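You operate a simulated robot arm through the tools that you are given. There is no shell and no other tool. Be economical: measure what you need, move in short steps, check, and stop when the job is done.

You run a simulated robot arm. Do the job below in one go: nothing can be reset, and whatever is moved stays where it is left.

TASK
Put things in order on the top of the plank rack. At the end: the beige small wedge from the top of the plank rack stands where the red wide brush stood; the white conduit clip stands where the green bracket clip stood; the blue conduit clip stands where the beige small wedge stood; the green bracket clip stands where the blue conduit clip stood; the red wide brush is on the grey wash tub; whatever was shut is shut again. Leave all else as you found it, and nothing knocked over.

Only the result counts: the job must be done as asked and must still hold three seconds after the hand-in. Knocking over, shifting, dropping, spilling or breaking anything else fails it.

THE ROBOT
A 7-joint arm with a two-finger parallel gripper, fixed in place. Base frame: the origin is at the foot of the arm, x ahead of it, y to its left, z up; the work surface is at about z = 0.8. Units: m, degrees, N and s.
With the tool pointing down near the work surface it reaches from about 0.3 to 0.7 m from the base axis. Its first joint turns from -66.0 to 66.0 degrees. Payload 1.57 kg.
The TCP is the grasp point between the finger pads, 0.03 m short of the fingertips. In the tool frame z runs along the fingers and y along their closing line. The gripper opens to 0.11 m. The fingers are 0.024 m wide and 0.012 m thick; the gripper's body (0.048 by 0.112 m) begins 0.078 m behind the TCP.
Orientation is that of the tool frame in the base frame, as a unit quaternion [x, y, z, w]. With the fingers straight down and closing along the base's y, the tool's x points along the base's -x, its y along +y and its z along -z.

THE INTERFACE
- The arm moves only by the tool move_arm. Its argument "plan" is a list of rows, each an object of numbers (a shift or turn left out is 0, a gripper value left out holds the last): "tx", "ty", "tz": the shift along the base's x, y, z in units of 250 mm (1.0 is 250 mm); "wx", "wy", "wz": the turn, a rotation vector about the base's x, y, z in units of 45 degrees (1.0 is 45 degrees); "hand": the gripper command, from -1 (fully open) to 1 (shut), values between in proportion. In form: [{"tx": .., "ty": .., "tz": .., "wx": .., "wy": .., "wz": .., "hand": ..}, ...]. A call has 1 to 8 rows; each row is the pose to reach, as a shift and turn from the pose commanded when the call began. A call with a number of a shift or a turn outside -1 to 1 is refused whole. Rows are played at 5 a second. More than 0.05 m and 8.6 degrees between two rows, or a gripper value outside its range, and nothing of the call is played. A pose out of reach is approached as far as the arm can. The call stops where the force on the tool passes 40 N (or 10 N more than at its start, if that is more) or the arm is blocked; 0.2 s more then pass. Each finger travels about 0.108 m/s and halts on what it meets, pressing with about 26 N; the grip force reading is that of the motor and also rises with nothing between the fingers. The clock runs only during rows and for 0.2 s after the last one: add rows that repeat a pose to give the fingers time. The reply holds the time, the measured pose of the TCP, the force on the tool along the base axes, the opening and the grip force, in the units named above and with some noise.
- Cameras (640 x 400 px; columns grow to the right, rows downward): "scene" is fixed at [0.1541, -0.3853, 1.4025]; the picture's right is [0.86, -0.51, 0.00], its down [-0.30, -0.51, -0.80] and it looks along [0.41, 0.69, -0.59] (base axes); focal length 311 px, centre (320, 200). "wrist" rides on the gripper at [0.07, 0.016, -0.141] in the tool frame; the picture's right is [-0.23, 0.97, 0.00], its down [-0.86, -0.20, -0.48] and it looks along [-0.47, -0.11, 0.88] (tool axes); focal length 222 px, centre (320, 200).
- get_image(camera): a new picture of that camera. It takes no simulated time.
- probe_pixels(camera, pixels): for up to 12 pixels [column, row] of the newest picture of that camera ("zoom" is the newest enlarged one), the place [x, y, z] in the base frame of the surface seen there, good to about 0.002 m. It takes no simulated time.
- inspect(camera, box): a new picture of the part [left, top, right, bottom] of that camera's present view, enlarged. It takes no simulated time.
- job_done(): hands the job in; it is judged then, once.

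Keep the steps short. Do not move on a guess: measure, check each grasp and each placing, and mend mistakes. In all there are 80 turns and 54 pictures (those below and enlarged ones count). Leave the gripper open and the arm clear of the work at the hand-in unless told otherwise, and finish with a single line.

The tools are called after "Request:" as a command line: name --argument value ..., lists and objects as JSON in quotes. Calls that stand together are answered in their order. move_arm: Moves the arm, as the interface text tells. Its arguments: {"type":"object","properties":{"plan":{"type":"array","items":{"type":"object","properties":{"tx":{"type":"number"},"ty":{"type":"number"},"tz":{"type":"number"},"wx":{"type":"number"},"wy":{"type":"number"},"wz":{"type":"number"},"hand":{"type":"number"}}}}},"required":["plan"]} The other tools are called the same way: get_image (camera) takes a picture; probe_pixels (camera, pixels) gives the place of the surface under pixels of a picture; inspect (camera, box) takes an enlarged picture of a part of a camera's view; job_done () hands the job in.

At the start:

```text
t: 0.0
eef_pos: [0.3747, -0.072, 1.2269]
tcp_rot: [-0.001, 1.0, 0.001, 0.0]
force: [0.4, 0.7, 0.0]
grip_width: 0.1098
grasp_force: 0.1
```

scene: 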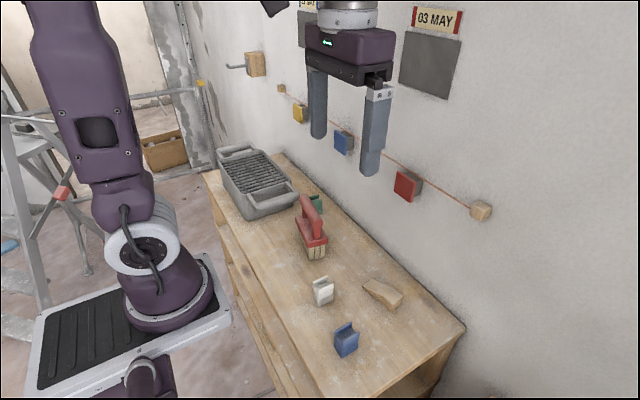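
wrist: 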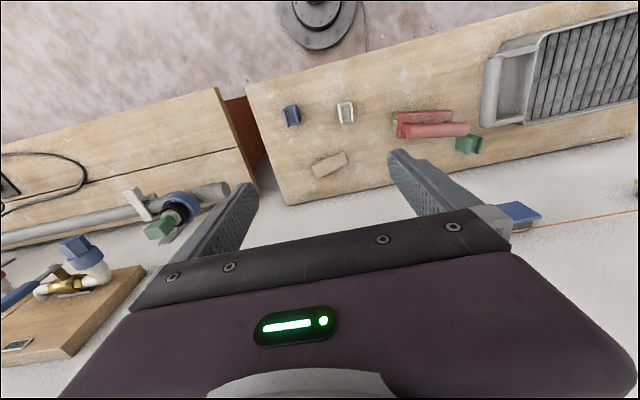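

I see the rack top with tub, red brush, green clip behind it, white clip, blue clip and wedge. I'll enlarge that area to measure.

Request:
inspect --camera "scene" --box '[200, 140, 480, 370]'

Request:
inspect --camera "wrist" --box '[240, 0, 640, 220]'

```text
1.74 times, centred on (340, 255) of scene
```

zoom: 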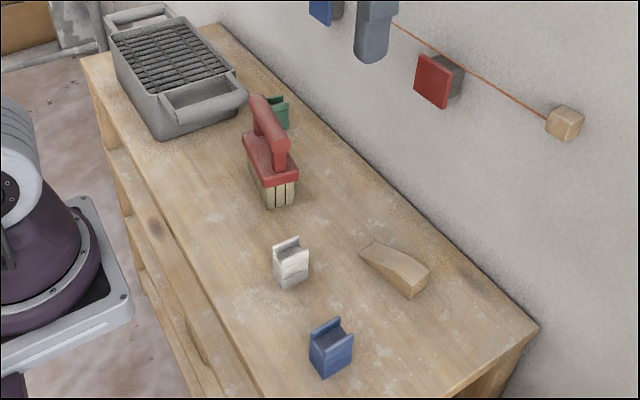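

```text
1.60 times, centred on (440, 110) of wrist
```

zoom: 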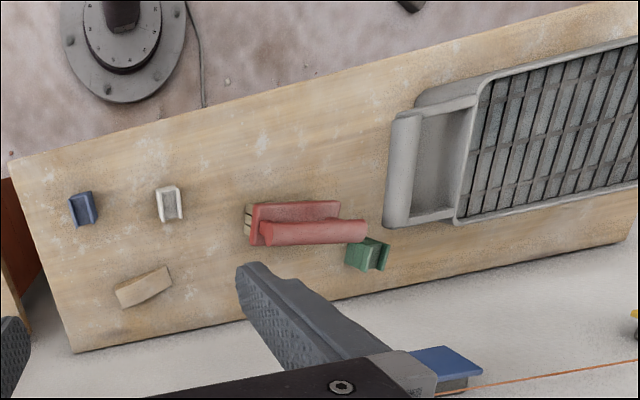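

Probing the objects in the zoomed wrist view.

Request:
probe_pixels --camera "zoom" --pixels '[[72, 210], [87, 207], [95, 207], [159, 205], [170, 204], [180, 202], [130, 294], [160, 276], [270, 233], [355, 231], [360, 255], [383, 257]]'

Request:
probe_pixels --camera "wrist" --pixels '[[560, 80], [600, 60], [490, 90], [520, 90], [370, 160], [400, 122], [460, 123], [635, 130], [260, 90], [290, 198]]'

```text
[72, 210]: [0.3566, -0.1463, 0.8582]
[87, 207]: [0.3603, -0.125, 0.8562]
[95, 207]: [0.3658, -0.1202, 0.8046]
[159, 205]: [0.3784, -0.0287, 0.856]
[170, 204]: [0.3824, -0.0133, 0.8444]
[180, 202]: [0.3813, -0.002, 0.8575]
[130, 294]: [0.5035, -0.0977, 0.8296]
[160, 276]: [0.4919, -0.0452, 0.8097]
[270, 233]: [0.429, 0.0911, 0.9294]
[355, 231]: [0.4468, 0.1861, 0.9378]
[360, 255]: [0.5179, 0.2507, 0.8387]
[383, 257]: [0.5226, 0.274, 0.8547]
```

```text
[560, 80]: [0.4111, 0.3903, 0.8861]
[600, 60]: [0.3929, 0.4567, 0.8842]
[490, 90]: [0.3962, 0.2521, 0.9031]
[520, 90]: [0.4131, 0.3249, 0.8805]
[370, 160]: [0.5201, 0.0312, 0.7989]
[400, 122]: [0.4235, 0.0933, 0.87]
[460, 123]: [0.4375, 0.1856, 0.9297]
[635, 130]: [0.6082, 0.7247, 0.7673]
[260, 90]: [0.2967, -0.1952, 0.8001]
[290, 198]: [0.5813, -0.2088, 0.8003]
```

I move to look at the brush, green clip and tub from closer.

Request:
move_arm --plan '[{"tx": -0.04, "ty": 0.136, "tz": -0.1, "hand": -1}, {"tx": -0.08, "ty": 0.272, "tz": -0.2}, {"tx": -0.12, "ty": 0.408, "tz": -0.3}, {"tx": -0.16, "ty": 0.544, "tz": -0.4}, {"tx": -0.2, "ty": 0.68, "tz": -0.5}, {"tx": -0.2, "ty": 0.68, "tz": -0.5}]'

Request:
get_image --camera "wrist"

```text
t: 1.4
eef_pos: [0.3257, 0.0975, 1.1014]
tcp_rot: [0.0, 1.0, 0.0, -0.001]
force: [-0.5, -0.5, 0.0]
grip_width: 0.1105
grasp_force: 0.1
```

```text
49 pictures are left
```

wrist: 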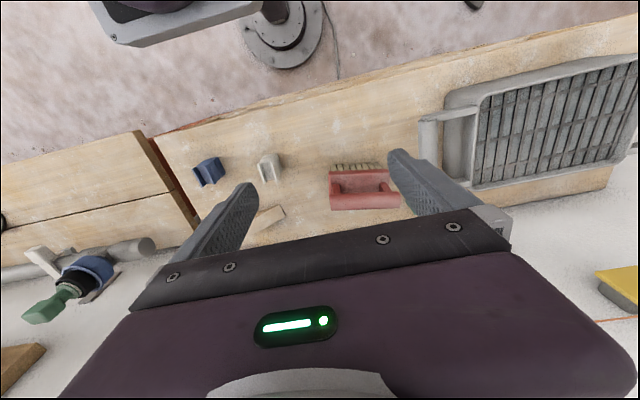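

I enlarge the brush and tub.

Request:
inspect --camera "wrist" --box '[300, 90, 460, 230]'

Request:
probe_pixels --camera "wrist" --pixels '[[332, 164], [376, 164], [332, 176], [398, 187], [345, 191], [385, 190], [360, 200], [500, 140], [560, 120], [620, 150], [500, 95], [620, 65]]'

```text
2.86 times, centred on (380, 160) of wrist
```

zoom: 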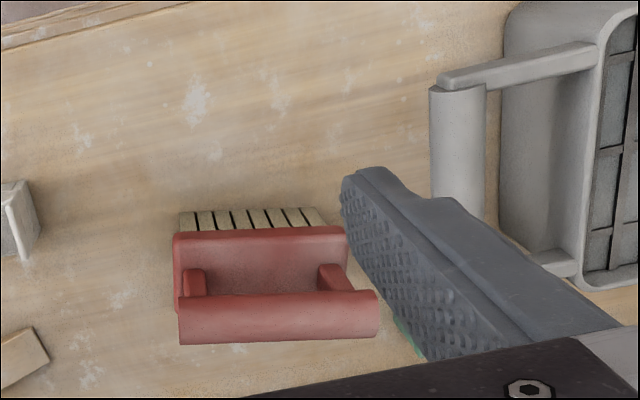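

```text
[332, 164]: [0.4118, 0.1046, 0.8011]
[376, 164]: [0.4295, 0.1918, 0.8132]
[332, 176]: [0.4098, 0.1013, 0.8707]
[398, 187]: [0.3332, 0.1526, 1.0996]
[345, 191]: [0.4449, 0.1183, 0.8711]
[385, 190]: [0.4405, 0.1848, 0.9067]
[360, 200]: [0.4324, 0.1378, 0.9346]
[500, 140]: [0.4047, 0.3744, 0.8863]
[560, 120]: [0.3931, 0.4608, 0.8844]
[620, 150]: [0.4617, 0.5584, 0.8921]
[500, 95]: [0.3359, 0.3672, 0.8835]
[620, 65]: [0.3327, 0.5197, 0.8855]
```

Probing handle ends and block edges in the zoom.

Request:
probe_pixels --camera "zoom" --pixels '[[185, 320], [370, 300], [370, 325], [185, 305], [280, 300], [280, 335], [178, 240], [340, 232], [178, 285], [343, 280], [184, 222], [316, 215]]'

Request:
inspect --camera "scene" --box '[260, 170, 360, 280]'

```text
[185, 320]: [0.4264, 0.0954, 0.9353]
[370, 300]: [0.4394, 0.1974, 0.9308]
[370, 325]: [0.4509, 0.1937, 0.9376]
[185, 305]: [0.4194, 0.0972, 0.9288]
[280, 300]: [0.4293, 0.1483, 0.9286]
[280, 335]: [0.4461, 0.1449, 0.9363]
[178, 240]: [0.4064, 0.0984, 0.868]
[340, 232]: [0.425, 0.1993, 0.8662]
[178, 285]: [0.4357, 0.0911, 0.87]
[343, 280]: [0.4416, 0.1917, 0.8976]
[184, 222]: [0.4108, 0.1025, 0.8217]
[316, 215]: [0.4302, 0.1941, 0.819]
```

```text
3.64 times, centred on (310, 225) of scene
```

zoom: 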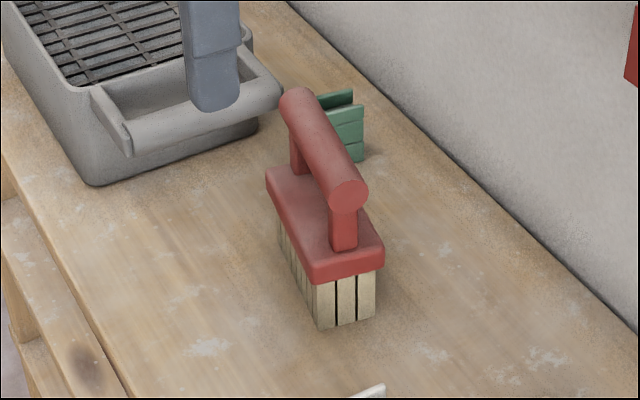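

Brush handle axis: about (0.440, 0.1445), z 0.925, long axis turned −10.4° from +y. I turn the gripper +79.6° in two calls while going above it.

Request:
move_arm --plan '[{"tx": 0.09, "ty": 0.037, "wz": 0.177}, {"tx": 0.18, "ty": 0.075, "wz": 0.355}, {"tx": 0.27, "ty": 0.112, "wz": 0.533}, {"tx": 0.36, "ty": 0.15, "wz": 0.711}, {"tx": 0.456, "ty": 0.188, "wz": 0.889}, {"tx": 0.456, "ty": 0.188, "wz": 0.889}]'

Request:
move_arm --plan '[{"wz": 0.176}, {"wz": 0.352}, {"wz": 0.528}, {"wz": 0.704}, {"wz": 0.88}, {"wz": 0.88}]'

Request:
get_image --camera "wrist"

```text
t: 2.8
eef_pos: [0.4393, 0.144, 1.1023]
tcp_rot: [-0.343, 0.939, 0.0, 0.001]
force: [0.1, 0.1, -0.2]
grip_width: 0.1099
grasp_force: 0.1
```

```text
t: 4.2
eef_pos: [0.4392, 0.1459, 1.1018]
tcp_rot: [-0.641, 0.768, 0.0, 0.0]
force: [-0.2, 0.0, -0.6]
grip_width: 0.1101
grasp_force: 0.0
```

```text
46 pictures are left
```

wrist: 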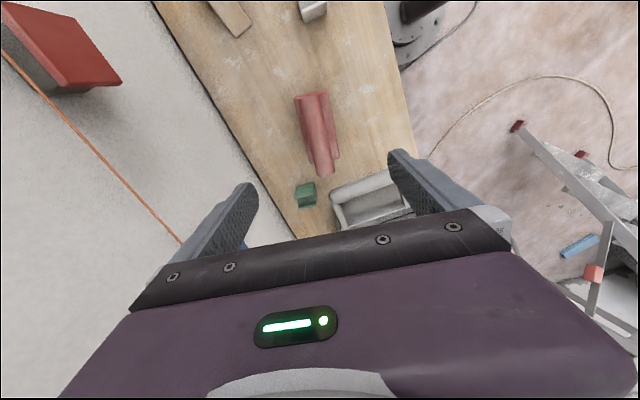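

Good view. I enlarge to measure the green clip and check wall and handle.

Request:
inspect --camera "wrist" --box '[240, 80, 400, 230]'

Request:
probe_pixels --camera "zoom" --pixels '[[270, 60], [280, 170], [330, 250], [310, 60], [295, 240], [225, 275], [290, 275], [235, 315], [300, 310], [40, 200], [60, 330], [260, 295]]'

```text
2.67 times, centred on (320, 155) of wrist
```

zoom: 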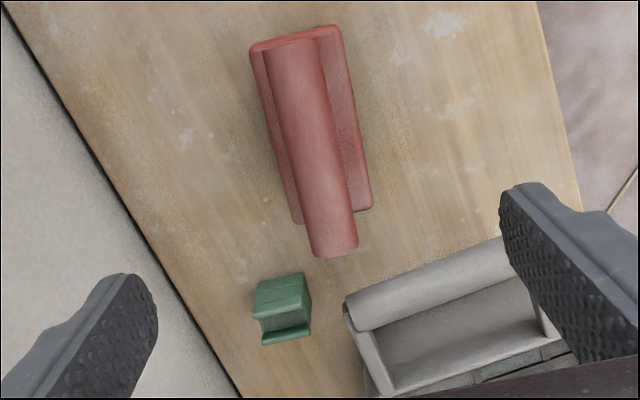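

```text
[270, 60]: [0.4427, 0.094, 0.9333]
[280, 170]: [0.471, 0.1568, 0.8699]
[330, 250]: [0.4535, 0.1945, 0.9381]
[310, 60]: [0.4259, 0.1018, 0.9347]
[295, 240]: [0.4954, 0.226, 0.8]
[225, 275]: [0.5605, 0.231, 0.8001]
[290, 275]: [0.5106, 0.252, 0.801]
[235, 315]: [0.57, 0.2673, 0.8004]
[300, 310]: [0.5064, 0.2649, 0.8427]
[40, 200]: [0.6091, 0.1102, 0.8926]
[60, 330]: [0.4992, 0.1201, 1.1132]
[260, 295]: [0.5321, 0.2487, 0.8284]
```

Handle axis x≈0.4415. I go down to z≈0.925 with open fingers.

Request:
move_arm --plan '[{"tx": 0.009, "ty": -0.006, "tz": -0.19}, {"tx": 0.009, "ty": -0.006, "tz": -0.37}, {"tx": 0.009, "ty": -0.006, "tz": -0.55}, {"tx": 0.009, "ty": -0.006, "tz": -0.704}, {"tx": 0.009, "ty": -0.006, "tz": -0.704}]'

Request:
get_image --camera "wrist"

```text
t: 5.4
eef_pos: [0.4414, 0.1451, 0.9264]
tcp_rot: [-0.639, 0.769, 0.001, 0.001]
force: [-0.2, -0.9, -0.2]
grip_width: 0.1099
grasp_force: 0.0
```

```text
44 pictures are left
```

wrist: 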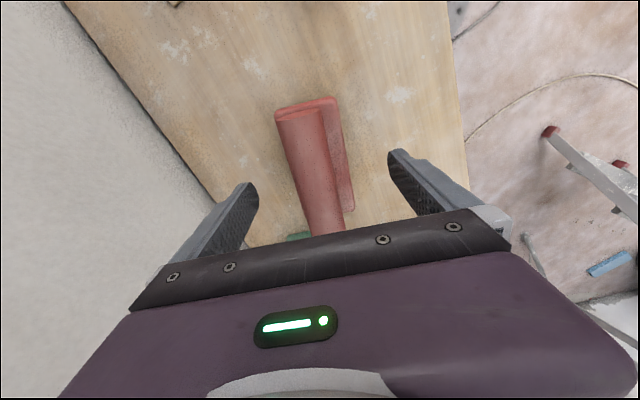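

The handle is between the fingers. I close and wait.

Request:
move_arm --plan '[{"hand": 1}, {"hand": 1}, {"hand": 1}, {"hand": 1}, {"hand": 1}]'

Request:
move_arm --plan '[{"tz": 0.08}, {"tz": 0.2}, {"tz": 0.4}, {"tz": 0.6}, {"tz": 0.72}, {"tz": 0.72}]'

Request:
get_image --camera "scene"

Request:
get_image --camera "wrist"

```text
t: 6.6
eef_pos: [0.4409, 0.1443, 0.926]
tcp_rot: [-0.64, 0.768, 0.0, 0.0]
force: [0.5, -0.4, -0.1]
grip_width: 0.0277
grasp_force: 26.1
```

```text
t: 8.0
eef_pos: [0.4422, 0.1439, 1.1075]
tcp_rot: [-0.64, 0.769, 0.0, 0.0]
force: [-0.1, 0.0, -2.3]
grip_width: 0.0276
grasp_force: 26.4
```

```text
43 pictures are left
```

scene: 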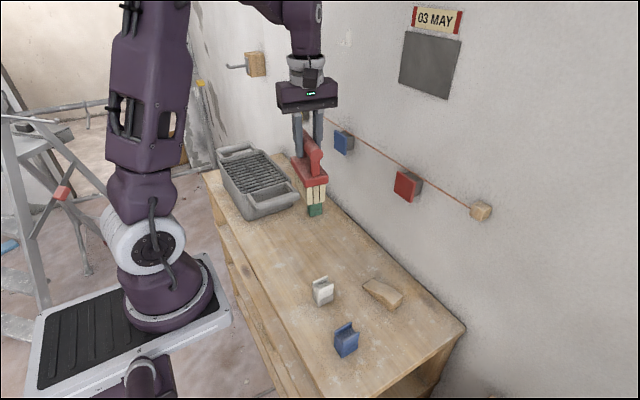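

```text
42 pictures are left
```

wrist: 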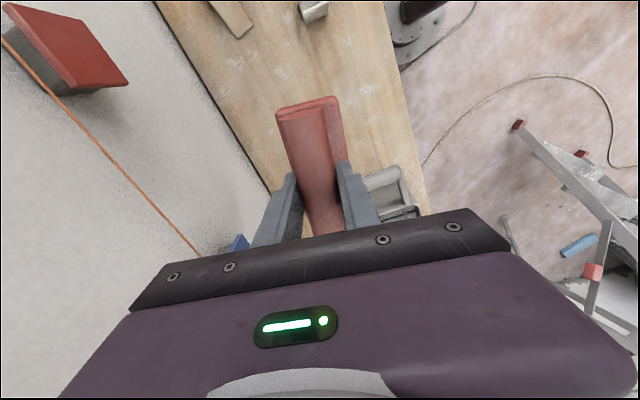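

Brush is held. Now measuring the tub: enlarge it in the scene view.

Request:
inspect --camera "scene" --box '[205, 135, 305, 225]'

Request:
probe_pixels --camera "scene" --pixels '[[240, 183], [263, 170], [228, 163], [250, 154], [244, 165], [250, 175], [240, 194], [290, 190], [220, 155], [265, 150], [249, 188], [279, 180]]'

```text
4.44 times, centred on (255, 180) of scene
```

zoom: 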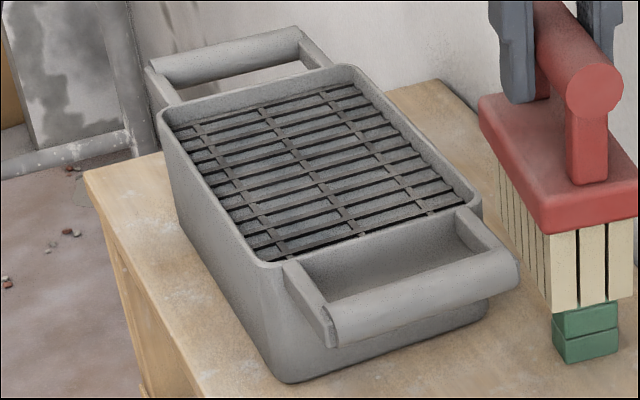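

```text
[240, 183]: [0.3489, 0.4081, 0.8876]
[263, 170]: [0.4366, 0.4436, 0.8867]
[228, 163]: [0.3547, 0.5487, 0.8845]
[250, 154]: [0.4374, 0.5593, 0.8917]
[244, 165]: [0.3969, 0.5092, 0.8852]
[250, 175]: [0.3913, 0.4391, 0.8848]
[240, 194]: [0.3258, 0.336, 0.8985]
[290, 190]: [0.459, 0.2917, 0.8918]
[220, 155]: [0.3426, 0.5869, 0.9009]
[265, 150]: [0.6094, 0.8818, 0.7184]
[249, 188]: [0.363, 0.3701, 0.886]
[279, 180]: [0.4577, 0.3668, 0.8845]
```

Grate spans x≈0.34–0.46, y≈0.35–0.58, z≈0.886. Target (0.400, 0.44). I carry the brush there at height.

Request:
move_arm --plan '[{"tx": -0.02, "ty": 0.16}, {"tx": -0.05, "ty": 0.33}, {"tx": -0.08, "ty": 0.5}, {"tx": -0.1, "ty": 0.67}, {"tx": -0.13, "ty": 0.84}, {"tx": -0.15, "ty": 1.0}, {"tx": -0.15, "ty": 1.0}]'

Request:
move_arm --plan '[{"tx": -0.01, "ty": 0.1}, {"tx": -0.02, "ty": 0.19, "tz": -0.1}, {"tx": -0.02, "ty": 0.19, "tz": -0.25}, {"tx": -0.02, "ty": 0.19, "tz": -0.32}, {"tx": -0.02, "ty": 0.19, "tz": -0.32}]'

Request:
inspect --camera "scene" --box '[190, 80, 350, 230]'

```text
t: 9.6
eef_pos: [0.404, 0.3936, 1.107]
tcp_rot: [-0.64, 0.769, 0.0, 0.0]
force: [0.0, -0.9, -2.6]
grip_width: 0.0277
grasp_force: 25.6
```

```text
t: 10.8
eef_pos: [0.399, 0.4414, 1.028]
tcp_rot: [-0.64, 0.768, 0.0, 0.001]
force: [0.4, -0.2, -1.7]
grip_width: 0.0281
grasp_force: 25.7
```

```text
2.67 times, centred on (270, 155) of scene
```

zoom: 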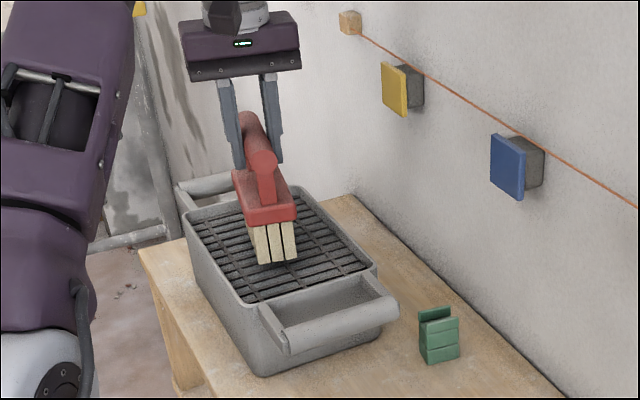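

Brush is over the grate. I lower slowly until contact shows in the force.

Request:
move_arm --plan '[{"tz": -0.02}, {"tz": -0.04}, {"tz": -0.054}, {"tz": -0.062}, {"tz": -0.062}]'

```text
t: 12.0
eef_pos: [0.3987, 0.4402, 1.0117]
tcp_rot: [-0.641, 0.768, 0.0, 0.001]
force: [-1.7, -2.3, 12.1]
grip_width: 0.0277
grasp_force: 26.0
```

Contact felt (12 N upward). I ease up a hair, open, and rise.

Request:
move_arm --plan '[{"tz": 0.003}, {"tz": 0.003, "hand": -0.2}, {"tz": 0.003, "hand": -0.2}, {"tz": 0.003, "hand": -0.2}, {"tz": 0.003, "hand": -0.2}, {"tz": 0.15}, {"tz": 0.33}, {"tz": 0.45}]'

Request:
inspect --camera "scene" --box '[190, 80, 350, 230]'

```text
t: 13.8
eef_pos: [0.3995, 0.4411, 1.124]
tcp_rot: [-0.64, 0.768, 0.0, 0.0]
force: [-1.0, -0.6, -0.6]
grip_width: 0.066
grasp_force: 0.0
```

```text
2.67 times, centred on (270, 155) of scene
```

zoom: 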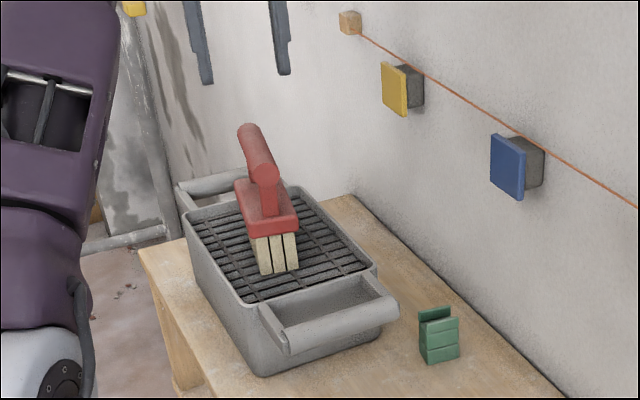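

Brush stands on the grate. I move back to y≈0.2 to measure the green clip from above.

Request:
move_arm --plan '[{"tx": 0.06, "ty": -0.17}, {"tx": 0.12, "ty": -0.34}, {"tx": 0.18, "ty": -0.51}, {"tx": 0.24, "ty": -0.68}, {"tx": 0.32, "ty": -0.85}, {"tx": 0.4, "ty": -1.0, "hand": -1}, {"tx": 0.4, "ty": -1.0}]'

Request:
inspect --camera "wrist" --box '[250, 80, 410, 230]'

```text
t: 15.4
eef_pos: [0.4992, 0.1908, 1.1246]
tcp_rot: [-0.64, 0.768, 0.0, 0.0]
force: [0.5, 0.4, -0.7]
grip_width: 0.1099
grasp_force: 0.0
```

```text
2.67 times, centred on (330, 155) of wrist
```

zoom: 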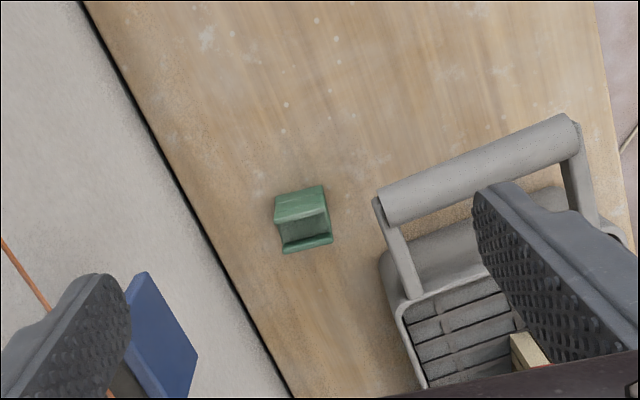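

Probing the green clip's faces.

Request:
probe_pixels --camera "zoom" --pixels '[[277, 202], [322, 190], [278, 220], [325, 208], [300, 195], [302, 213], [300, 230], [283, 248], [331, 238], [308, 243], [308, 236], [300, 205]]'

Request:
inspect --camera "scene" --box '[290, 180, 340, 220]'

```text
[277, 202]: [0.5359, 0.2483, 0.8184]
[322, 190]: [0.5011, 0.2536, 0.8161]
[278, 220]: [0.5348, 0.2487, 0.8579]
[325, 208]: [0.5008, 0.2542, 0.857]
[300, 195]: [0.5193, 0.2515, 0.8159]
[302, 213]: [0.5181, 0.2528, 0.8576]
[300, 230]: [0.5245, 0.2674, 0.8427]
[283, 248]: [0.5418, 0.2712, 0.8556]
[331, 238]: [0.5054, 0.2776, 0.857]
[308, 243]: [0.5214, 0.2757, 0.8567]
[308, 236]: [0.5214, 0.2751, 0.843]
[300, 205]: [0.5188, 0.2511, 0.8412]
```

```text
10.00 times, centred on (315, 200) of scene
```

zoom: 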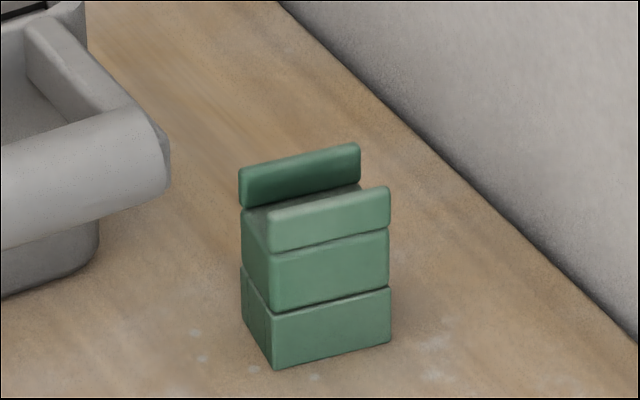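

Green: centre (0.521, 0.265), top 0.857, about 0.037×0.028, turned ≈ −9.5°. Now I move over the wedge/clips area to measure them.

Request:
move_arm --plan '[{"tx": -0.04, "ty": -0.17}, {"tx": -0.08, "ty": -0.34}, {"tx": -0.12, "ty": -0.51}, {"tx": -0.16, "ty": -0.68}, {"tx": -0.2, "ty": -0.85}, {"tx": -0.24, "ty": -1.0}, {"tx": -0.24, "ty": -1.0}]'

Request:
inspect --camera "wrist" --box '[230, 60, 430, 220]'

```text
t: 17.0
eef_pos: [0.4398, -0.061, 1.1242]
tcp_rot: [-0.64, 0.768, 0.001, 0.0]
force: [0.4, 0.5, 0.0]
grip_width: 0.11
grasp_force: 0.0
```

```text
2.50 times, centred on (330, 140) of wrist
```

zoom: 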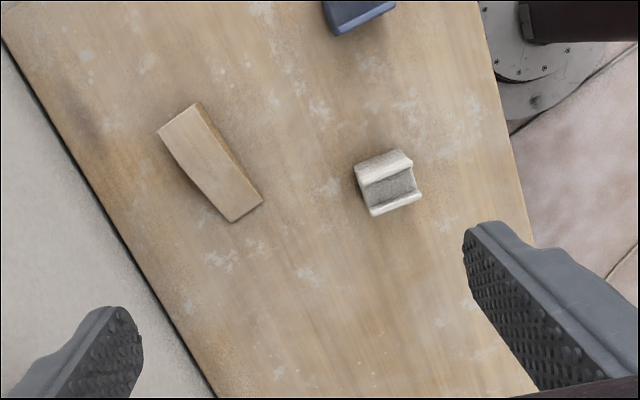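

Request:
probe_pixels --camera "zoom" --pixels '[[160, 134], [194, 107], [231, 217], [256, 200], [170, 165], [212, 205], [210, 162], [260, 201], [222, 148], [176, 121], [232, 221], [195, 190]]'

Request:
probe_pixels --camera "zoom" --pixels '[[356, 170], [399, 154], [362, 180], [408, 166], [385, 160], [385, 174], [373, 208], [418, 192], [396, 202], [390, 188], [417, 180], [366, 200]]'

Request:
inspect --camera "scene" --box '[290, 260, 420, 370]'

```text
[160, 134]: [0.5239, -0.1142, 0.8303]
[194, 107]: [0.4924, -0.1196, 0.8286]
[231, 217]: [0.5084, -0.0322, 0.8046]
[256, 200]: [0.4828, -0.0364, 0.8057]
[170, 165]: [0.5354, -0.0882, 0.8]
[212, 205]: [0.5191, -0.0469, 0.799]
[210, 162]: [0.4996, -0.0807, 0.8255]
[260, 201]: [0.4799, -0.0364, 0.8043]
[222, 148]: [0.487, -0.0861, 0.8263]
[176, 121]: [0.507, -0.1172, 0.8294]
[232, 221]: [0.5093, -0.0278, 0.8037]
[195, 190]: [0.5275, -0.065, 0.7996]
```

```text
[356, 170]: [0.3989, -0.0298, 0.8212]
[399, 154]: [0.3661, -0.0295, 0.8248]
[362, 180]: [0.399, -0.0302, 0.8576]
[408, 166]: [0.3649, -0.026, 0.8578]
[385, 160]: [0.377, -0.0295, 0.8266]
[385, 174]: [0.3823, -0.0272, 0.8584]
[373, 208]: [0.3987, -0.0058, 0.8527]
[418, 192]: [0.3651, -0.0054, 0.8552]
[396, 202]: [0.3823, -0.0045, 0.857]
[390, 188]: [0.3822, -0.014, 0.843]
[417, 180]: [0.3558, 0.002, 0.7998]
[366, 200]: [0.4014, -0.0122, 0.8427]
```

```text
3.64 times, centred on (355, 315) of scene
```

zoom: 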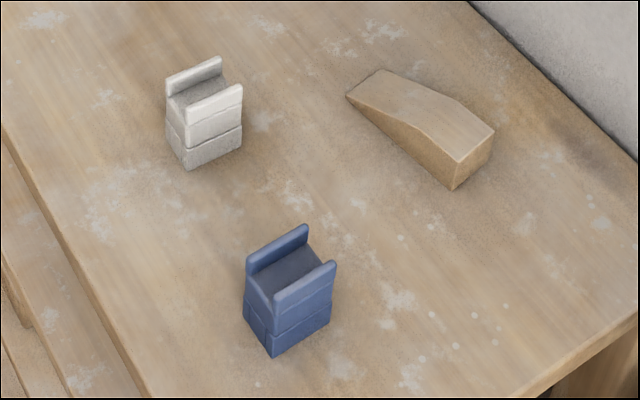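

Wedge: centre ≈ (0.502, −0.075), yaw ≈ +9°, width 0.033. White: centre (0.382, −0.016). I check the wall clearance and blue clip before going down.

Request:
get_image --camera "wrist"

Request:
probe_pixels --camera "wrist" --pixels '[[206, 90], [240, 150], [225, 150], [190, 120], [180, 60], [195, 70]]'

Request:
move_arm --plan '[{"tx": 0.06, "ty": -0.016, "tz": -0.1, "wz": 0.11, "hand": -0.2}, {"tx": 0.12, "ty": -0.032, "tz": -0.2, "wz": 0.22}, {"tx": 0.18, "ty": -0.05, "tz": -0.3, "wz": 0.33}, {"tx": 0.249, "ty": -0.064, "tz": -0.4, "wz": 0.433}, {"tx": 0.249, "ty": -0.064, "tz": -0.5, "wz": 0.433}, {"tx": 0.249, "ty": -0.064, "tz": -0.6, "wz": 0.433}, {"tx": 0.249, "ty": -0.064, "tz": -0.6, "wz": 0.433}]'

Request:
get_image --camera "wrist"

```text
34 pictures are left
```

wrist: 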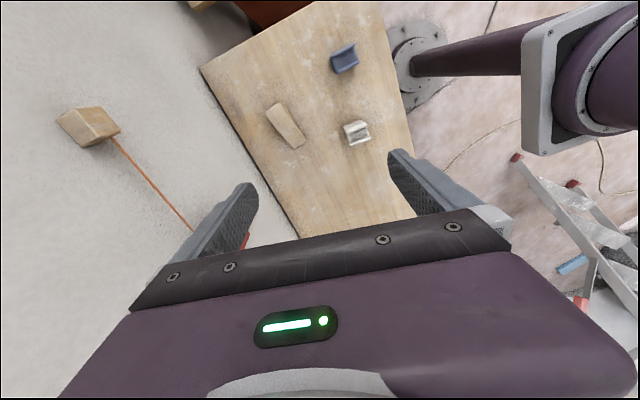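

```text
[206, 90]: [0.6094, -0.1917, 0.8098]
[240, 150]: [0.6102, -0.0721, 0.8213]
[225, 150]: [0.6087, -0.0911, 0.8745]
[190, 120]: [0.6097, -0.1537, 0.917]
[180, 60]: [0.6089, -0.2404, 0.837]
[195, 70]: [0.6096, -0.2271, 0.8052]
```

```text
t: 18.6
eef_pos: [0.502, -0.0752, 0.973]
tcp_rot: [0.761, -0.649, 0.001, -0.001]
force: [0.4, -0.3, -0.2]
grip_width: 0.0659
grasp_force: 0.0
```

```text
33 pictures are left
```

wrist: 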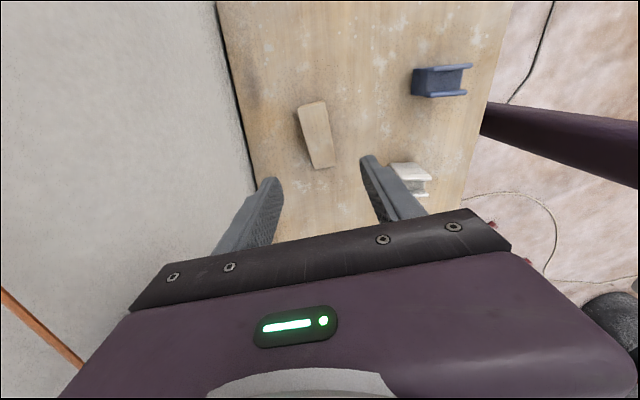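

Wall is flat at x=0.609; fine. I re-measure the wedge from closer.

Request:
inspect --camera "wrist" --box '[270, 80, 370, 180]'

```text
4.00 times, centred on (320, 130) of wrist
```

zoom: 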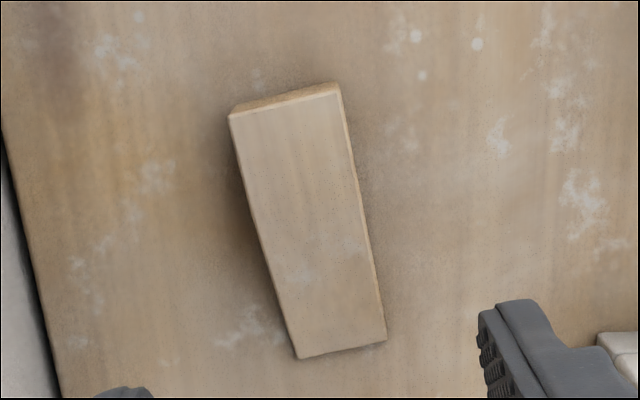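

Request:
probe_pixels --camera "zoom" --pixels '[[233, 116], [338, 94], [298, 354], [384, 338], [340, 350], [286, 106], [253, 200], [355, 200], [268, 250], [368, 260]]'

```text
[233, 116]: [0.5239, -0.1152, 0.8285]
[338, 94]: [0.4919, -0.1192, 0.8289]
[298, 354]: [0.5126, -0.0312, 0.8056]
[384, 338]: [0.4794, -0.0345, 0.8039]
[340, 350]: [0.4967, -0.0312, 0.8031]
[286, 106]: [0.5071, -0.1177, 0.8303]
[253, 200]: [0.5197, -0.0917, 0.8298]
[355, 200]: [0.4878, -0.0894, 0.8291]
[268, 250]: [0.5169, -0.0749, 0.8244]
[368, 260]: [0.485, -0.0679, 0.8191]
```

Consistent. I go down to z≈0.834 at y≈−0.08 and close.

Request:
move_arm --plan '[{"ty": -0.02, "tz": -0.18}, {"ty": -0.02, "tz": -0.36}, {"ty": -0.02, "tz": -0.5}, {"ty": -0.02, "tz": -0.555}, {"ty": -0.02, "tz": -0.555, "hand": 1}, {"ty": -0.02, "tz": -0.555, "hand": 1}, {"ty": -0.02, "tz": -0.555, "hand": 1}, {"ty": -0.02, "tz": -0.555, "hand": 1}]'

Request:
move_arm --plan '[{"tz": 0.05}, {"tz": 0.15}, {"tz": 0.33}, {"tz": 0.5}, {"tz": 0.5}]'

Request:
get_image --camera "wrist"

```text
t: 20.4
eef_pos: [0.5012, -0.0807, 0.8342]
tcp_rot: [0.761, -0.649, 0.0, 0.001]
force: [-0.1, -0.2, -0.4]
grip_width: 0.0338
grasp_force: 26.7
```

```text
t: 21.6
eef_pos: [0.5001, -0.08, 0.9613]
tcp_rot: [0.761, -0.649, 0.0, 0.0]
force: [0.4, 0.0, -1.0]
grip_width: 0.0336
grasp_force: 25.9
```

```text
31 pictures are left
```

wrist: 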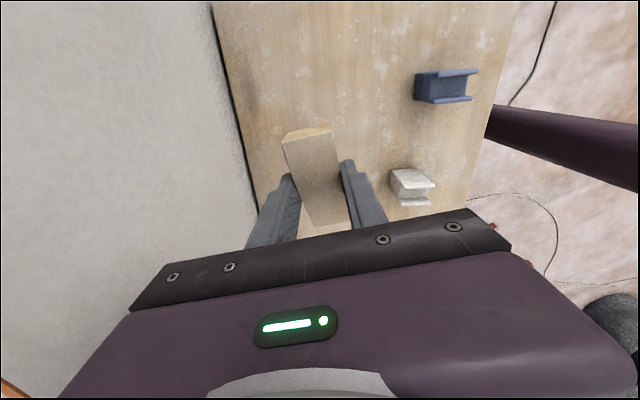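

Wedge held. Carry it to TCP (0.440, 0.1385), then lower.

Request:
move_arm --plan '[{"tx": -0.05, "ty": 0.18}, {"tx": -0.1, "ty": 0.36}, {"tx": -0.15, "ty": 0.54}, {"tx": -0.2, "ty": 0.72}, {"tx": -0.24, "ty": 0.874}, {"tx": -0.24, "ty": 0.874, "tz": -0.18}, {"tx": -0.24, "ty": 0.874, "tz": -0.36}, {"tx": -0.24, "ty": 0.874, "tz": -0.44}]'

Request:
move_arm --plan '[{"tz": -0.03}, {"tz": -0.05}, {"tz": -0.063}, {"tz": -0.063}]'

```text
t: 23.4
eef_pos: [0.441, 0.1405, 0.8486]
tcp_rot: [0.761, -0.648, 0.0, 0.0]
force: [0.0, 0.7, -1.1]
grip_width: 0.0339
grasp_force: 26.0
```

```text
t: 24.4
eef_pos: [0.4406, 0.1379, 0.834]
tcp_rot: [0.761, -0.649, 0.001, -0.002]
force: [-3.2, -0.8, 22.3]
grip_width: 0.0337
grasp_force: 26.5
```

Contact (22 N). Ease up, open, rise.

Request:
move_arm --plan '[{"tz": 0.005}, {"tz": 0.005, "hand": -0.2}, {"tz": 0.005, "hand": -0.2}, {"tz": 0.005, "hand": -0.2}, {"tz": 0.1}, {"tz": 0.28}, {"tz": 0.46}, {"tz": 0.56}]'

Request:
get_image --camera "wrist"

Request:
probe_pixels --camera "wrist" --pixels '[[320, 105], [330, 160], [315, 130]]'

```text
t: 26.2
eef_pos: [0.4405, 0.1381, 0.9731]
tcp_rot: [0.761, -0.649, 0.0, 0.0]
force: [0.8, 0.6, 0.1]
grip_width: 0.0661
grasp_force: 0.1
```

```text
30 pictures are left
```

wrist: 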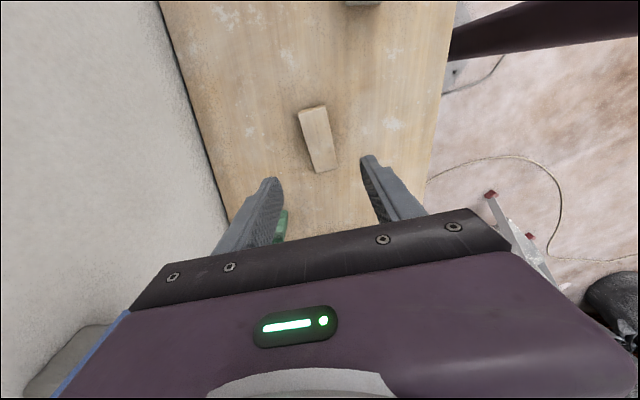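

```text
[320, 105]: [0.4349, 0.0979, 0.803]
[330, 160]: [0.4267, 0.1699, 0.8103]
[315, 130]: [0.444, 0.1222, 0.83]
```

Wedge lies well. Now over to the blue clip to measure it.

Request:
move_arm --plan '[{"tx": -0.04, "ty": -0.17}, {"tx": -0.08, "ty": -0.34}, {"tx": -0.12, "ty": -0.51}, {"tx": -0.16, "ty": -0.68}, {"tx": -0.22, "ty": -0.85}, {"tx": -0.28, "ty": -1.0}, {"tx": -0.28, "ty": -1.0}]'

Request:
get_image --camera "wrist"

```text
t: 27.8
eef_pos: [0.3705, -0.1123, 0.9745]
tcp_rot: [0.761, -0.649, 0.0, 0.0]
force: [-0.8, -0.1, -0.1]
grip_width: 0.0656
grasp_force: 0.0
```

```text
29 pictures are left
```

wrist: 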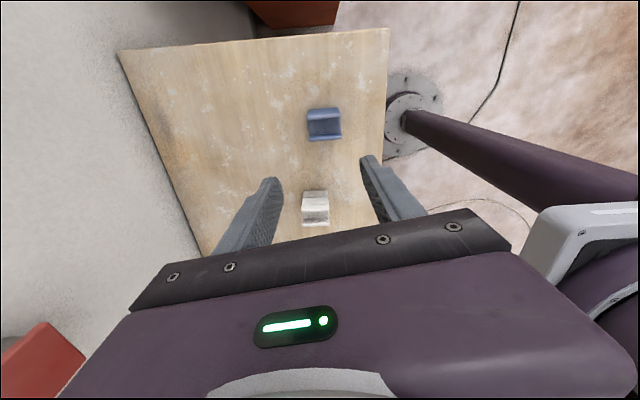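

Request:
inspect --camera "wrist" --box '[270, 90, 390, 230]'

```text
2.86 times, centred on (330, 160) of wrist
```

zoom: 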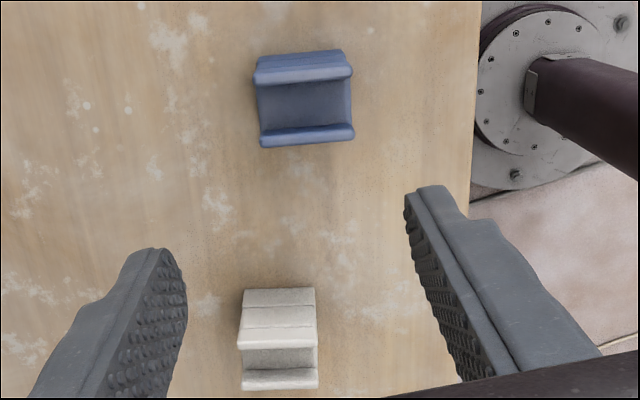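

Request:
probe_pixels --camera "zoom" --pixels '[[256, 78], [350, 72], [303, 74], [263, 141], [352, 133], [308, 137], [340, 53], [264, 60], [241, 343], [317, 340], [246, 384], [316, 381]]'

Request:
probe_pixels --camera "zoom" --pixels '[[305, 100], [262, 100], [348, 95], [303, 62], [280, 295], [280, 335], [308, 146], [280, 362]]'

```text
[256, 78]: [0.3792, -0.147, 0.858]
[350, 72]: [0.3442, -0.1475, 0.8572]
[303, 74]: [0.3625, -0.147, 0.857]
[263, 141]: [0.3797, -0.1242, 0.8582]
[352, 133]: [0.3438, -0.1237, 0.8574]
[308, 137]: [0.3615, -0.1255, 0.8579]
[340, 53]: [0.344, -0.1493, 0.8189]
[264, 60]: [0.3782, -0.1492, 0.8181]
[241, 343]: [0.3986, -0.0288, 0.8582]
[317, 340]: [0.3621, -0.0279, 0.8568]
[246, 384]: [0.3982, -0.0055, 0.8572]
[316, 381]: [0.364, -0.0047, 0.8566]
```

```text
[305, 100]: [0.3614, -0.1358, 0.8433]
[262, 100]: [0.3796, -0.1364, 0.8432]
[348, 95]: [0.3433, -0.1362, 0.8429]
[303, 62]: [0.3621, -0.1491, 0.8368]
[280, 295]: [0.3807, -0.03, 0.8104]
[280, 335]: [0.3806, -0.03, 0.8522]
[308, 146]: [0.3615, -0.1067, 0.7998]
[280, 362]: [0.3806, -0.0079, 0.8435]
```

Blue: centre (0.3615, −0.136), yaw 0. White: centre (0.381, −0.0165), yaw 0. I turn −9°, go over blue, descend to z≈0.845 and close.

Request:
move_arm --plan '[{"tx": -0.018, "ty": -0.05, "wz": -0.1}, {"tx": -0.036, "ty": -0.095, "wz": -0.202}, {"tx": -0.036, "ty": -0.095, "tz": -0.18, "wz": -0.202}, {"tx": -0.036, "ty": -0.095, "tz": -0.3, "wz": -0.202}, {"tx": -0.036, "ty": -0.095, "tz": -0.3, "wz": -0.202}]'

Request:
get_image --camera "wrist"

```text
t: 29.0
eef_pos: [0.3616, -0.1362, 0.8988]
tcp_rot: [-0.707, 0.707, -0.001, 0.0]
force: [-0.4, -0.1, 0.0]
grip_width: 0.0658
grasp_force: 0.0
```

```text
27 pictures are left
```

wrist: 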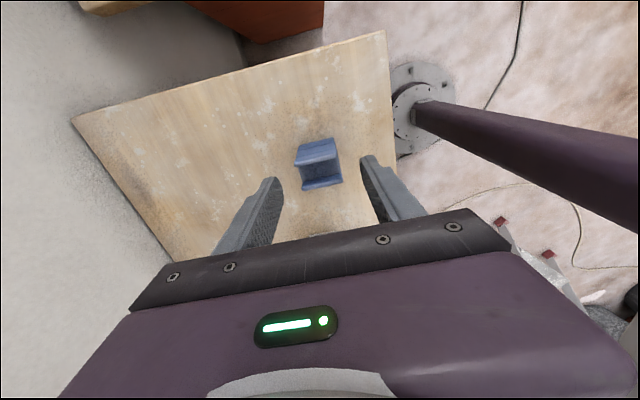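

Aligned. Descend and close, then lift.

Request:
move_arm --plan '[{"tz": -0.1}, {"tz": -0.18}, {"tz": -0.215}, {"tz": -0.215}, {"tz": -0.215, "hand": 1}, {"tz": -0.215, "hand": 1}, {"tz": -0.215, "hand": 1}]'

Request:
move_arm --plan '[{"tz": 0.05}, {"tz": 0.15}, {"tz": 0.33}, {"tz": 0.44}, {"tz": 0.44}]'

Request:
get_image --camera "wrist"

```text
t: 30.6
eef_pos: [0.3615, -0.1354, 0.8443]
tcp_rot: [0.707, -0.707, 0.0, 0.0]
force: [-0.6, 0.5, -0.5]
grip_width: 0.0386
grasp_force: 25.7
```

```text
t: 31.8
eef_pos: [0.3624, -0.1348, 0.9552]
tcp_rot: [0.707, -0.707, 0.0, 0.0]
force: [-0.7, 0.1, -1.0]
grip_width: 0.0386
grasp_force: 26.4
```

```text
26 pictures are left
```

wrist: 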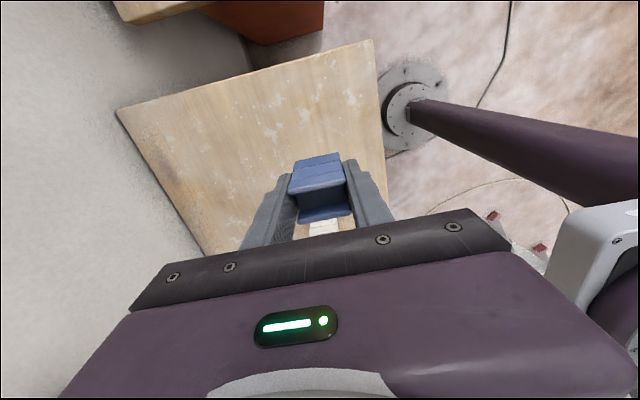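

Blue held. Carry to (0.502, −0.075) and lower close to the top.

Request:
move_arm --plan '[{"tx": 0.15, "ty": 0.065}, {"tx": 0.3, "ty": 0.13}, {"tx": 0.45, "ty": 0.2}, {"tx": 0.562, "ty": 0.242}, {"tx": 0.562, "ty": 0.242, "tz": -0.18}, {"tx": 0.562, "ty": 0.242, "tz": -0.34}, {"tx": 0.562, "ty": 0.242, "tz": -0.39}, {"tx": 0.562, "ty": 0.242, "tz": -0.39}]'

Request:
move_arm --plan '[{"tz": -0.02}, {"tz": -0.035}, {"tz": -0.045}, {"tz": -0.045}]'

```text
t: 33.6
eef_pos: [0.5023, -0.0752, 0.8576]
tcp_rot: [-0.707, 0.707, 0.0, -0.001]
force: [0.3, 0.1, -0.1]
grip_width: 0.0386
grasp_force: 26.2
```

```text
t: 34.6
eef_pos: [0.5022, -0.0742, 0.8464]
tcp_rot: [-0.707, 0.707, 0.0, 0.0]
force: [-0.7, 0.7, 0.2]
grip_width: 0.0387
grasp_force: 25.7
```

No contact yet; a bit lower.

Request:
move_arm --plan '[{"tz": -0.004}, {"tz": -0.008}, {"tz": -0.011}, {"tz": -0.011}]'

```text
t: 35.6
eef_pos: [0.5034, -0.0747, 0.8437]
tcp_rot: [-0.707, 0.707, -0.001, 0.001]
force: [-3.8, -0.3, 20.6]
grip_width: 0.0387
grasp_force: 26.4
```

Contact (20 N). Ease up, open, rise and look.

Request:
move_arm --plan '[{"tz": 0.004}, {"tz": 0.004, "hand": -0.2}, {"tz": 0.004, "hand": -0.2}, {"tz": 0.004, "hand": -0.2}, {"tz": 0.1}, {"tz": 0.28}, {"tz": 0.46}, {"tz": 0.56}]'

Request:
get_image --camera "wrist"

Request:
get_image --camera "scene"

```text
t: 37.4
eef_pos: [0.5018, -0.0769, 0.9832]
tcp_rot: [0.707, -0.707, 0.0, 0.001]
force: [-0.3, -1.4, -1.8]
grip_width: 0.0659
grasp_force: 0.0
```

```text
25 pictures are left
```

wrist: 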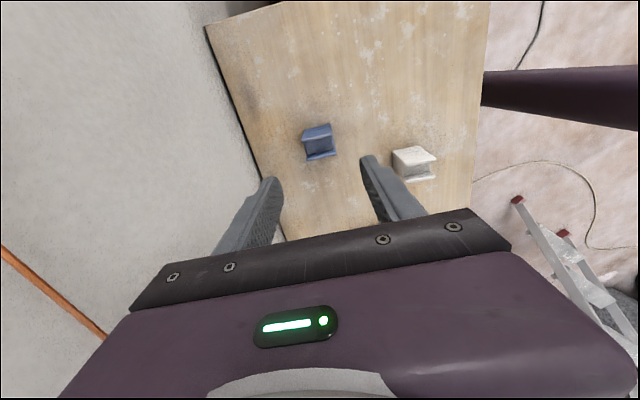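

```text
24 pictures are left
```

scene: 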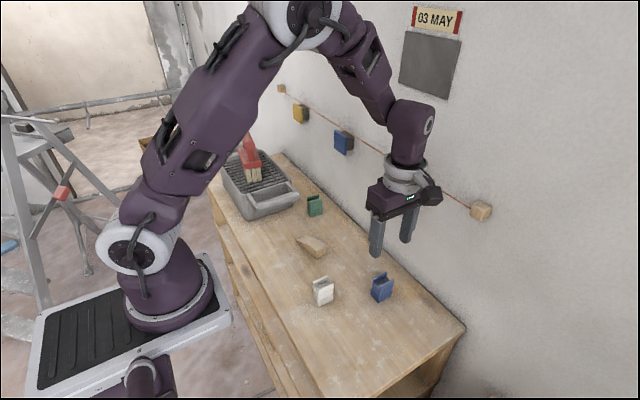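

Blue stands well. Now to the green clip: move to y≈0.17 first, turning −9°.

Request:
move_arm --plan '[{"tx": 0.01, "ty": 0.17, "wz": -0.05}, {"tx": 0.02, "ty": 0.34, "wz": -0.1}, {"tx": 0.04, "ty": 0.51, "wz": -0.15}, {"tx": 0.06, "ty": 0.68, "wz": -0.2}, {"tx": 0.08, "ty": 0.85, "wz": -0.2}, {"tx": 0.08, "ty": 1.0, "wz": -0.2}, {"tx": 0.08, "ty": 1.0, "wz": -0.2}]'

Request:
move_arm --plan '[{"ty": 0.15}, {"ty": 0.3}, {"ty": 0.36}, {"ty": 0.36}]'

Request:
inspect --camera "wrist" --box '[240, 60, 440, 220]'

```text
t: 39.0
eef_pos: [0.5237, 0.1744, 0.9835]
tcp_rot: [-0.65, 0.76, 0.0, 0.0]
force: [0.3, 0.5, -0.1]
grip_width: 0.0662
grasp_force: 0.2
```

```text
t: 39.4
eef_pos: [0.5265, 0.1832, 0.9838]
tcp_rot: [-0.639, 0.769, -0.005, -0.008]
force: [2.2, -10.0, 3.2]
grip_width: 0.0659
grasp_force: 0.1
stopped in row 1: the force on the tool passed its limit (the readings are from after the stop); the commanded pose is now the measured one
```

```text
2.50 times, centred on (340, 140) of wrist
```

zoom: 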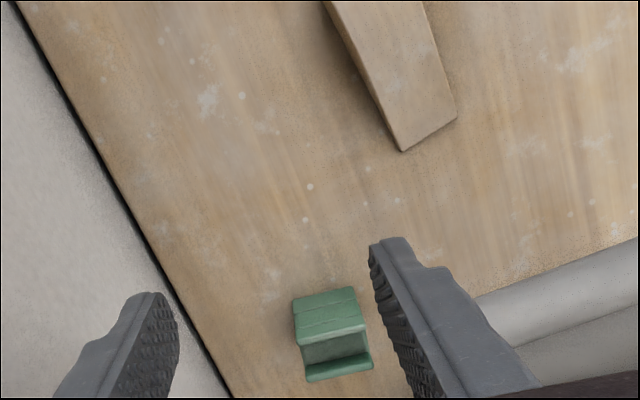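

The hand touched something — probably the blue box on the wall. I back off in −y and measure that box.

Request:
move_arm --plan '[{"ty": -0.04}, {"ty": -0.08}, {"ty": -0.16}, {"ty": -0.16}]'

Request:
inspect --camera "scene" --box '[270, 70, 430, 230]'

```text
t: 40.4
eef_pos: [0.5244, 0.1451, 0.9831]
tcp_rot: [-0.641, 0.768, -0.006, -0.007]
force: [1.3, 0.6, 0.0]
grip_width: 0.066
grasp_force: 0.1
```

```text
2.50 times, centred on (350, 150) of scene
```

zoom: 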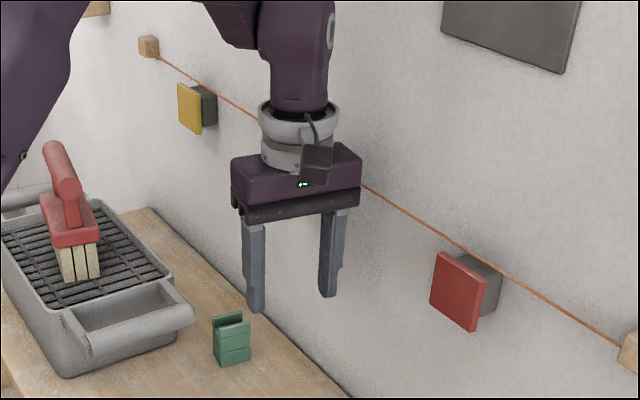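

The box is hidden behind the hand. I move away from the wall to (≈0.42, 0.10), removing the ~1° tilt picked up, then measure the box.

Request:
move_arm --plan '[{"tx": -0.14, "ty": -0.05, "wx": 0.023, "wy": -0.004}, {"tx": -0.28, "ty": -0.1, "wx": 0.023, "wy": -0.004}, {"tx": -0.42, "ty": -0.18, "tz": 0.08, "wx": 0.023, "wy": -0.004}, {"tx": -0.42, "ty": -0.18, "tz": 0.2, "wx": 0.023, "wy": -0.004}, {"tx": -0.42, "ty": -0.18, "tz": 0.2, "wx": 0.023, "wy": -0.004}]'

Request:
inspect --camera "scene" --box '[260, 90, 400, 230]'

```text
t: 41.6
eef_pos: [0.4202, 0.1005, 1.0346]
tcp_rot: [-0.641, 0.767, 0.001, -0.001]
force: [0.3, -1.1, 0.7]
grip_width: 0.0662
grasp_force: 0.0
```

```text
2.86 times, centred on (330, 160) of scene
```

zoom: 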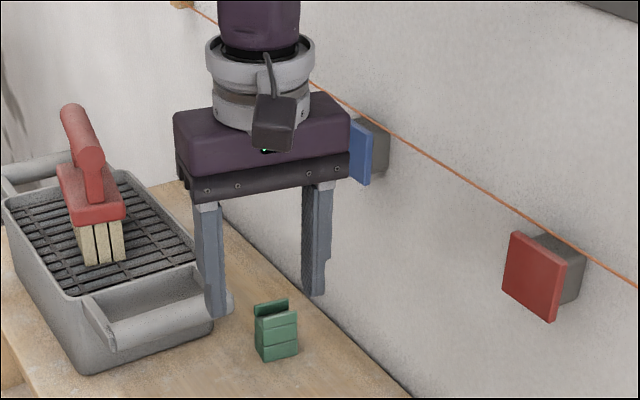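

Request:
probe_pixels --camera "zoom" --pixels '[[355, 130], [365, 178], [368, 150], [385, 140], [352, 168], [370, 182], [208, 300], [205, 330], [222, 305], [540, 280], [557, 315], [259, 305]]'

```text
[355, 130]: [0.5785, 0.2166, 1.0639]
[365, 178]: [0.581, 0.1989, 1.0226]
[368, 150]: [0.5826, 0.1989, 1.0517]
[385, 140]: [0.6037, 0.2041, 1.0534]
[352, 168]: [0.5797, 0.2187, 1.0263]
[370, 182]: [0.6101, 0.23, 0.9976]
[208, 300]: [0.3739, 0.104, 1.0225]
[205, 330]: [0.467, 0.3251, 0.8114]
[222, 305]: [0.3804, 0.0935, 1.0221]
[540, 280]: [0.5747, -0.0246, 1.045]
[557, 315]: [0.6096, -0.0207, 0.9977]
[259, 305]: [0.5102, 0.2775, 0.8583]
```

Box: face at x=0.579, y 0.197–0.25, z 1.02–1.065. So I'll grip green closing along y instead (camera away from the wall). Turning −88.7° in two calls here, with some approach.

Request:
move_arm --plan '[{"ty": 0.05, "wz": -0.167}, {"ty": 0.1, "wz": -0.334}, {"ty": 0.15, "wz": -0.5}, {"ty": 0.2, "wz": -0.667}, {"ty": 0.25, "wz": -0.834}, {"ty": 0.3, "wz": -1.0}, {"ty": 0.3, "wz": -1.0}]'

Request:
move_arm --plan '[{"ty": 0.05, "wz": -0.163}, {"ty": 0.1, "wz": -0.326}, {"ty": 0.16, "wz": -0.49}, {"ty": 0.22, "wz": -0.653}, {"ty": 0.28, "wz": -0.816}, {"tx": 0.1, "ty": 0.34, "wz": -0.971}, {"tx": 0.2, "ty": 0.34, "wz": -0.971}, {"tx": 0.2, "ty": 0.34, "wz": -0.971}]'

Request:
get_image --camera "wrist"

```text
t: 43.2
eef_pos: [0.4201, 0.1754, 1.0336]
tcp_rot: [-0.297, 0.955, 0.0, -0.001]
force: [0.0, -0.4, -0.5]
grip_width: 0.0663
grasp_force: 0.0
```

```text
t: 45.0
eef_pos: [0.4707, 0.2597, 1.0332]
tcp_rot: [0.079, 0.997, 0.002, 0.001]
force: [0.2, -0.1, -0.8]
grip_width: 0.0661
grasp_force: 0.0
```

```text
20 pictures are left
```

wrist: 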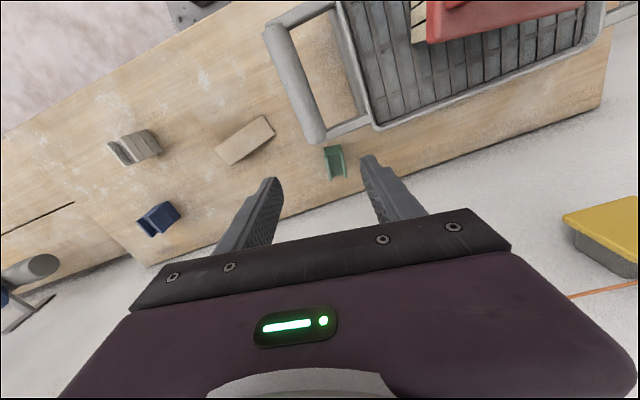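

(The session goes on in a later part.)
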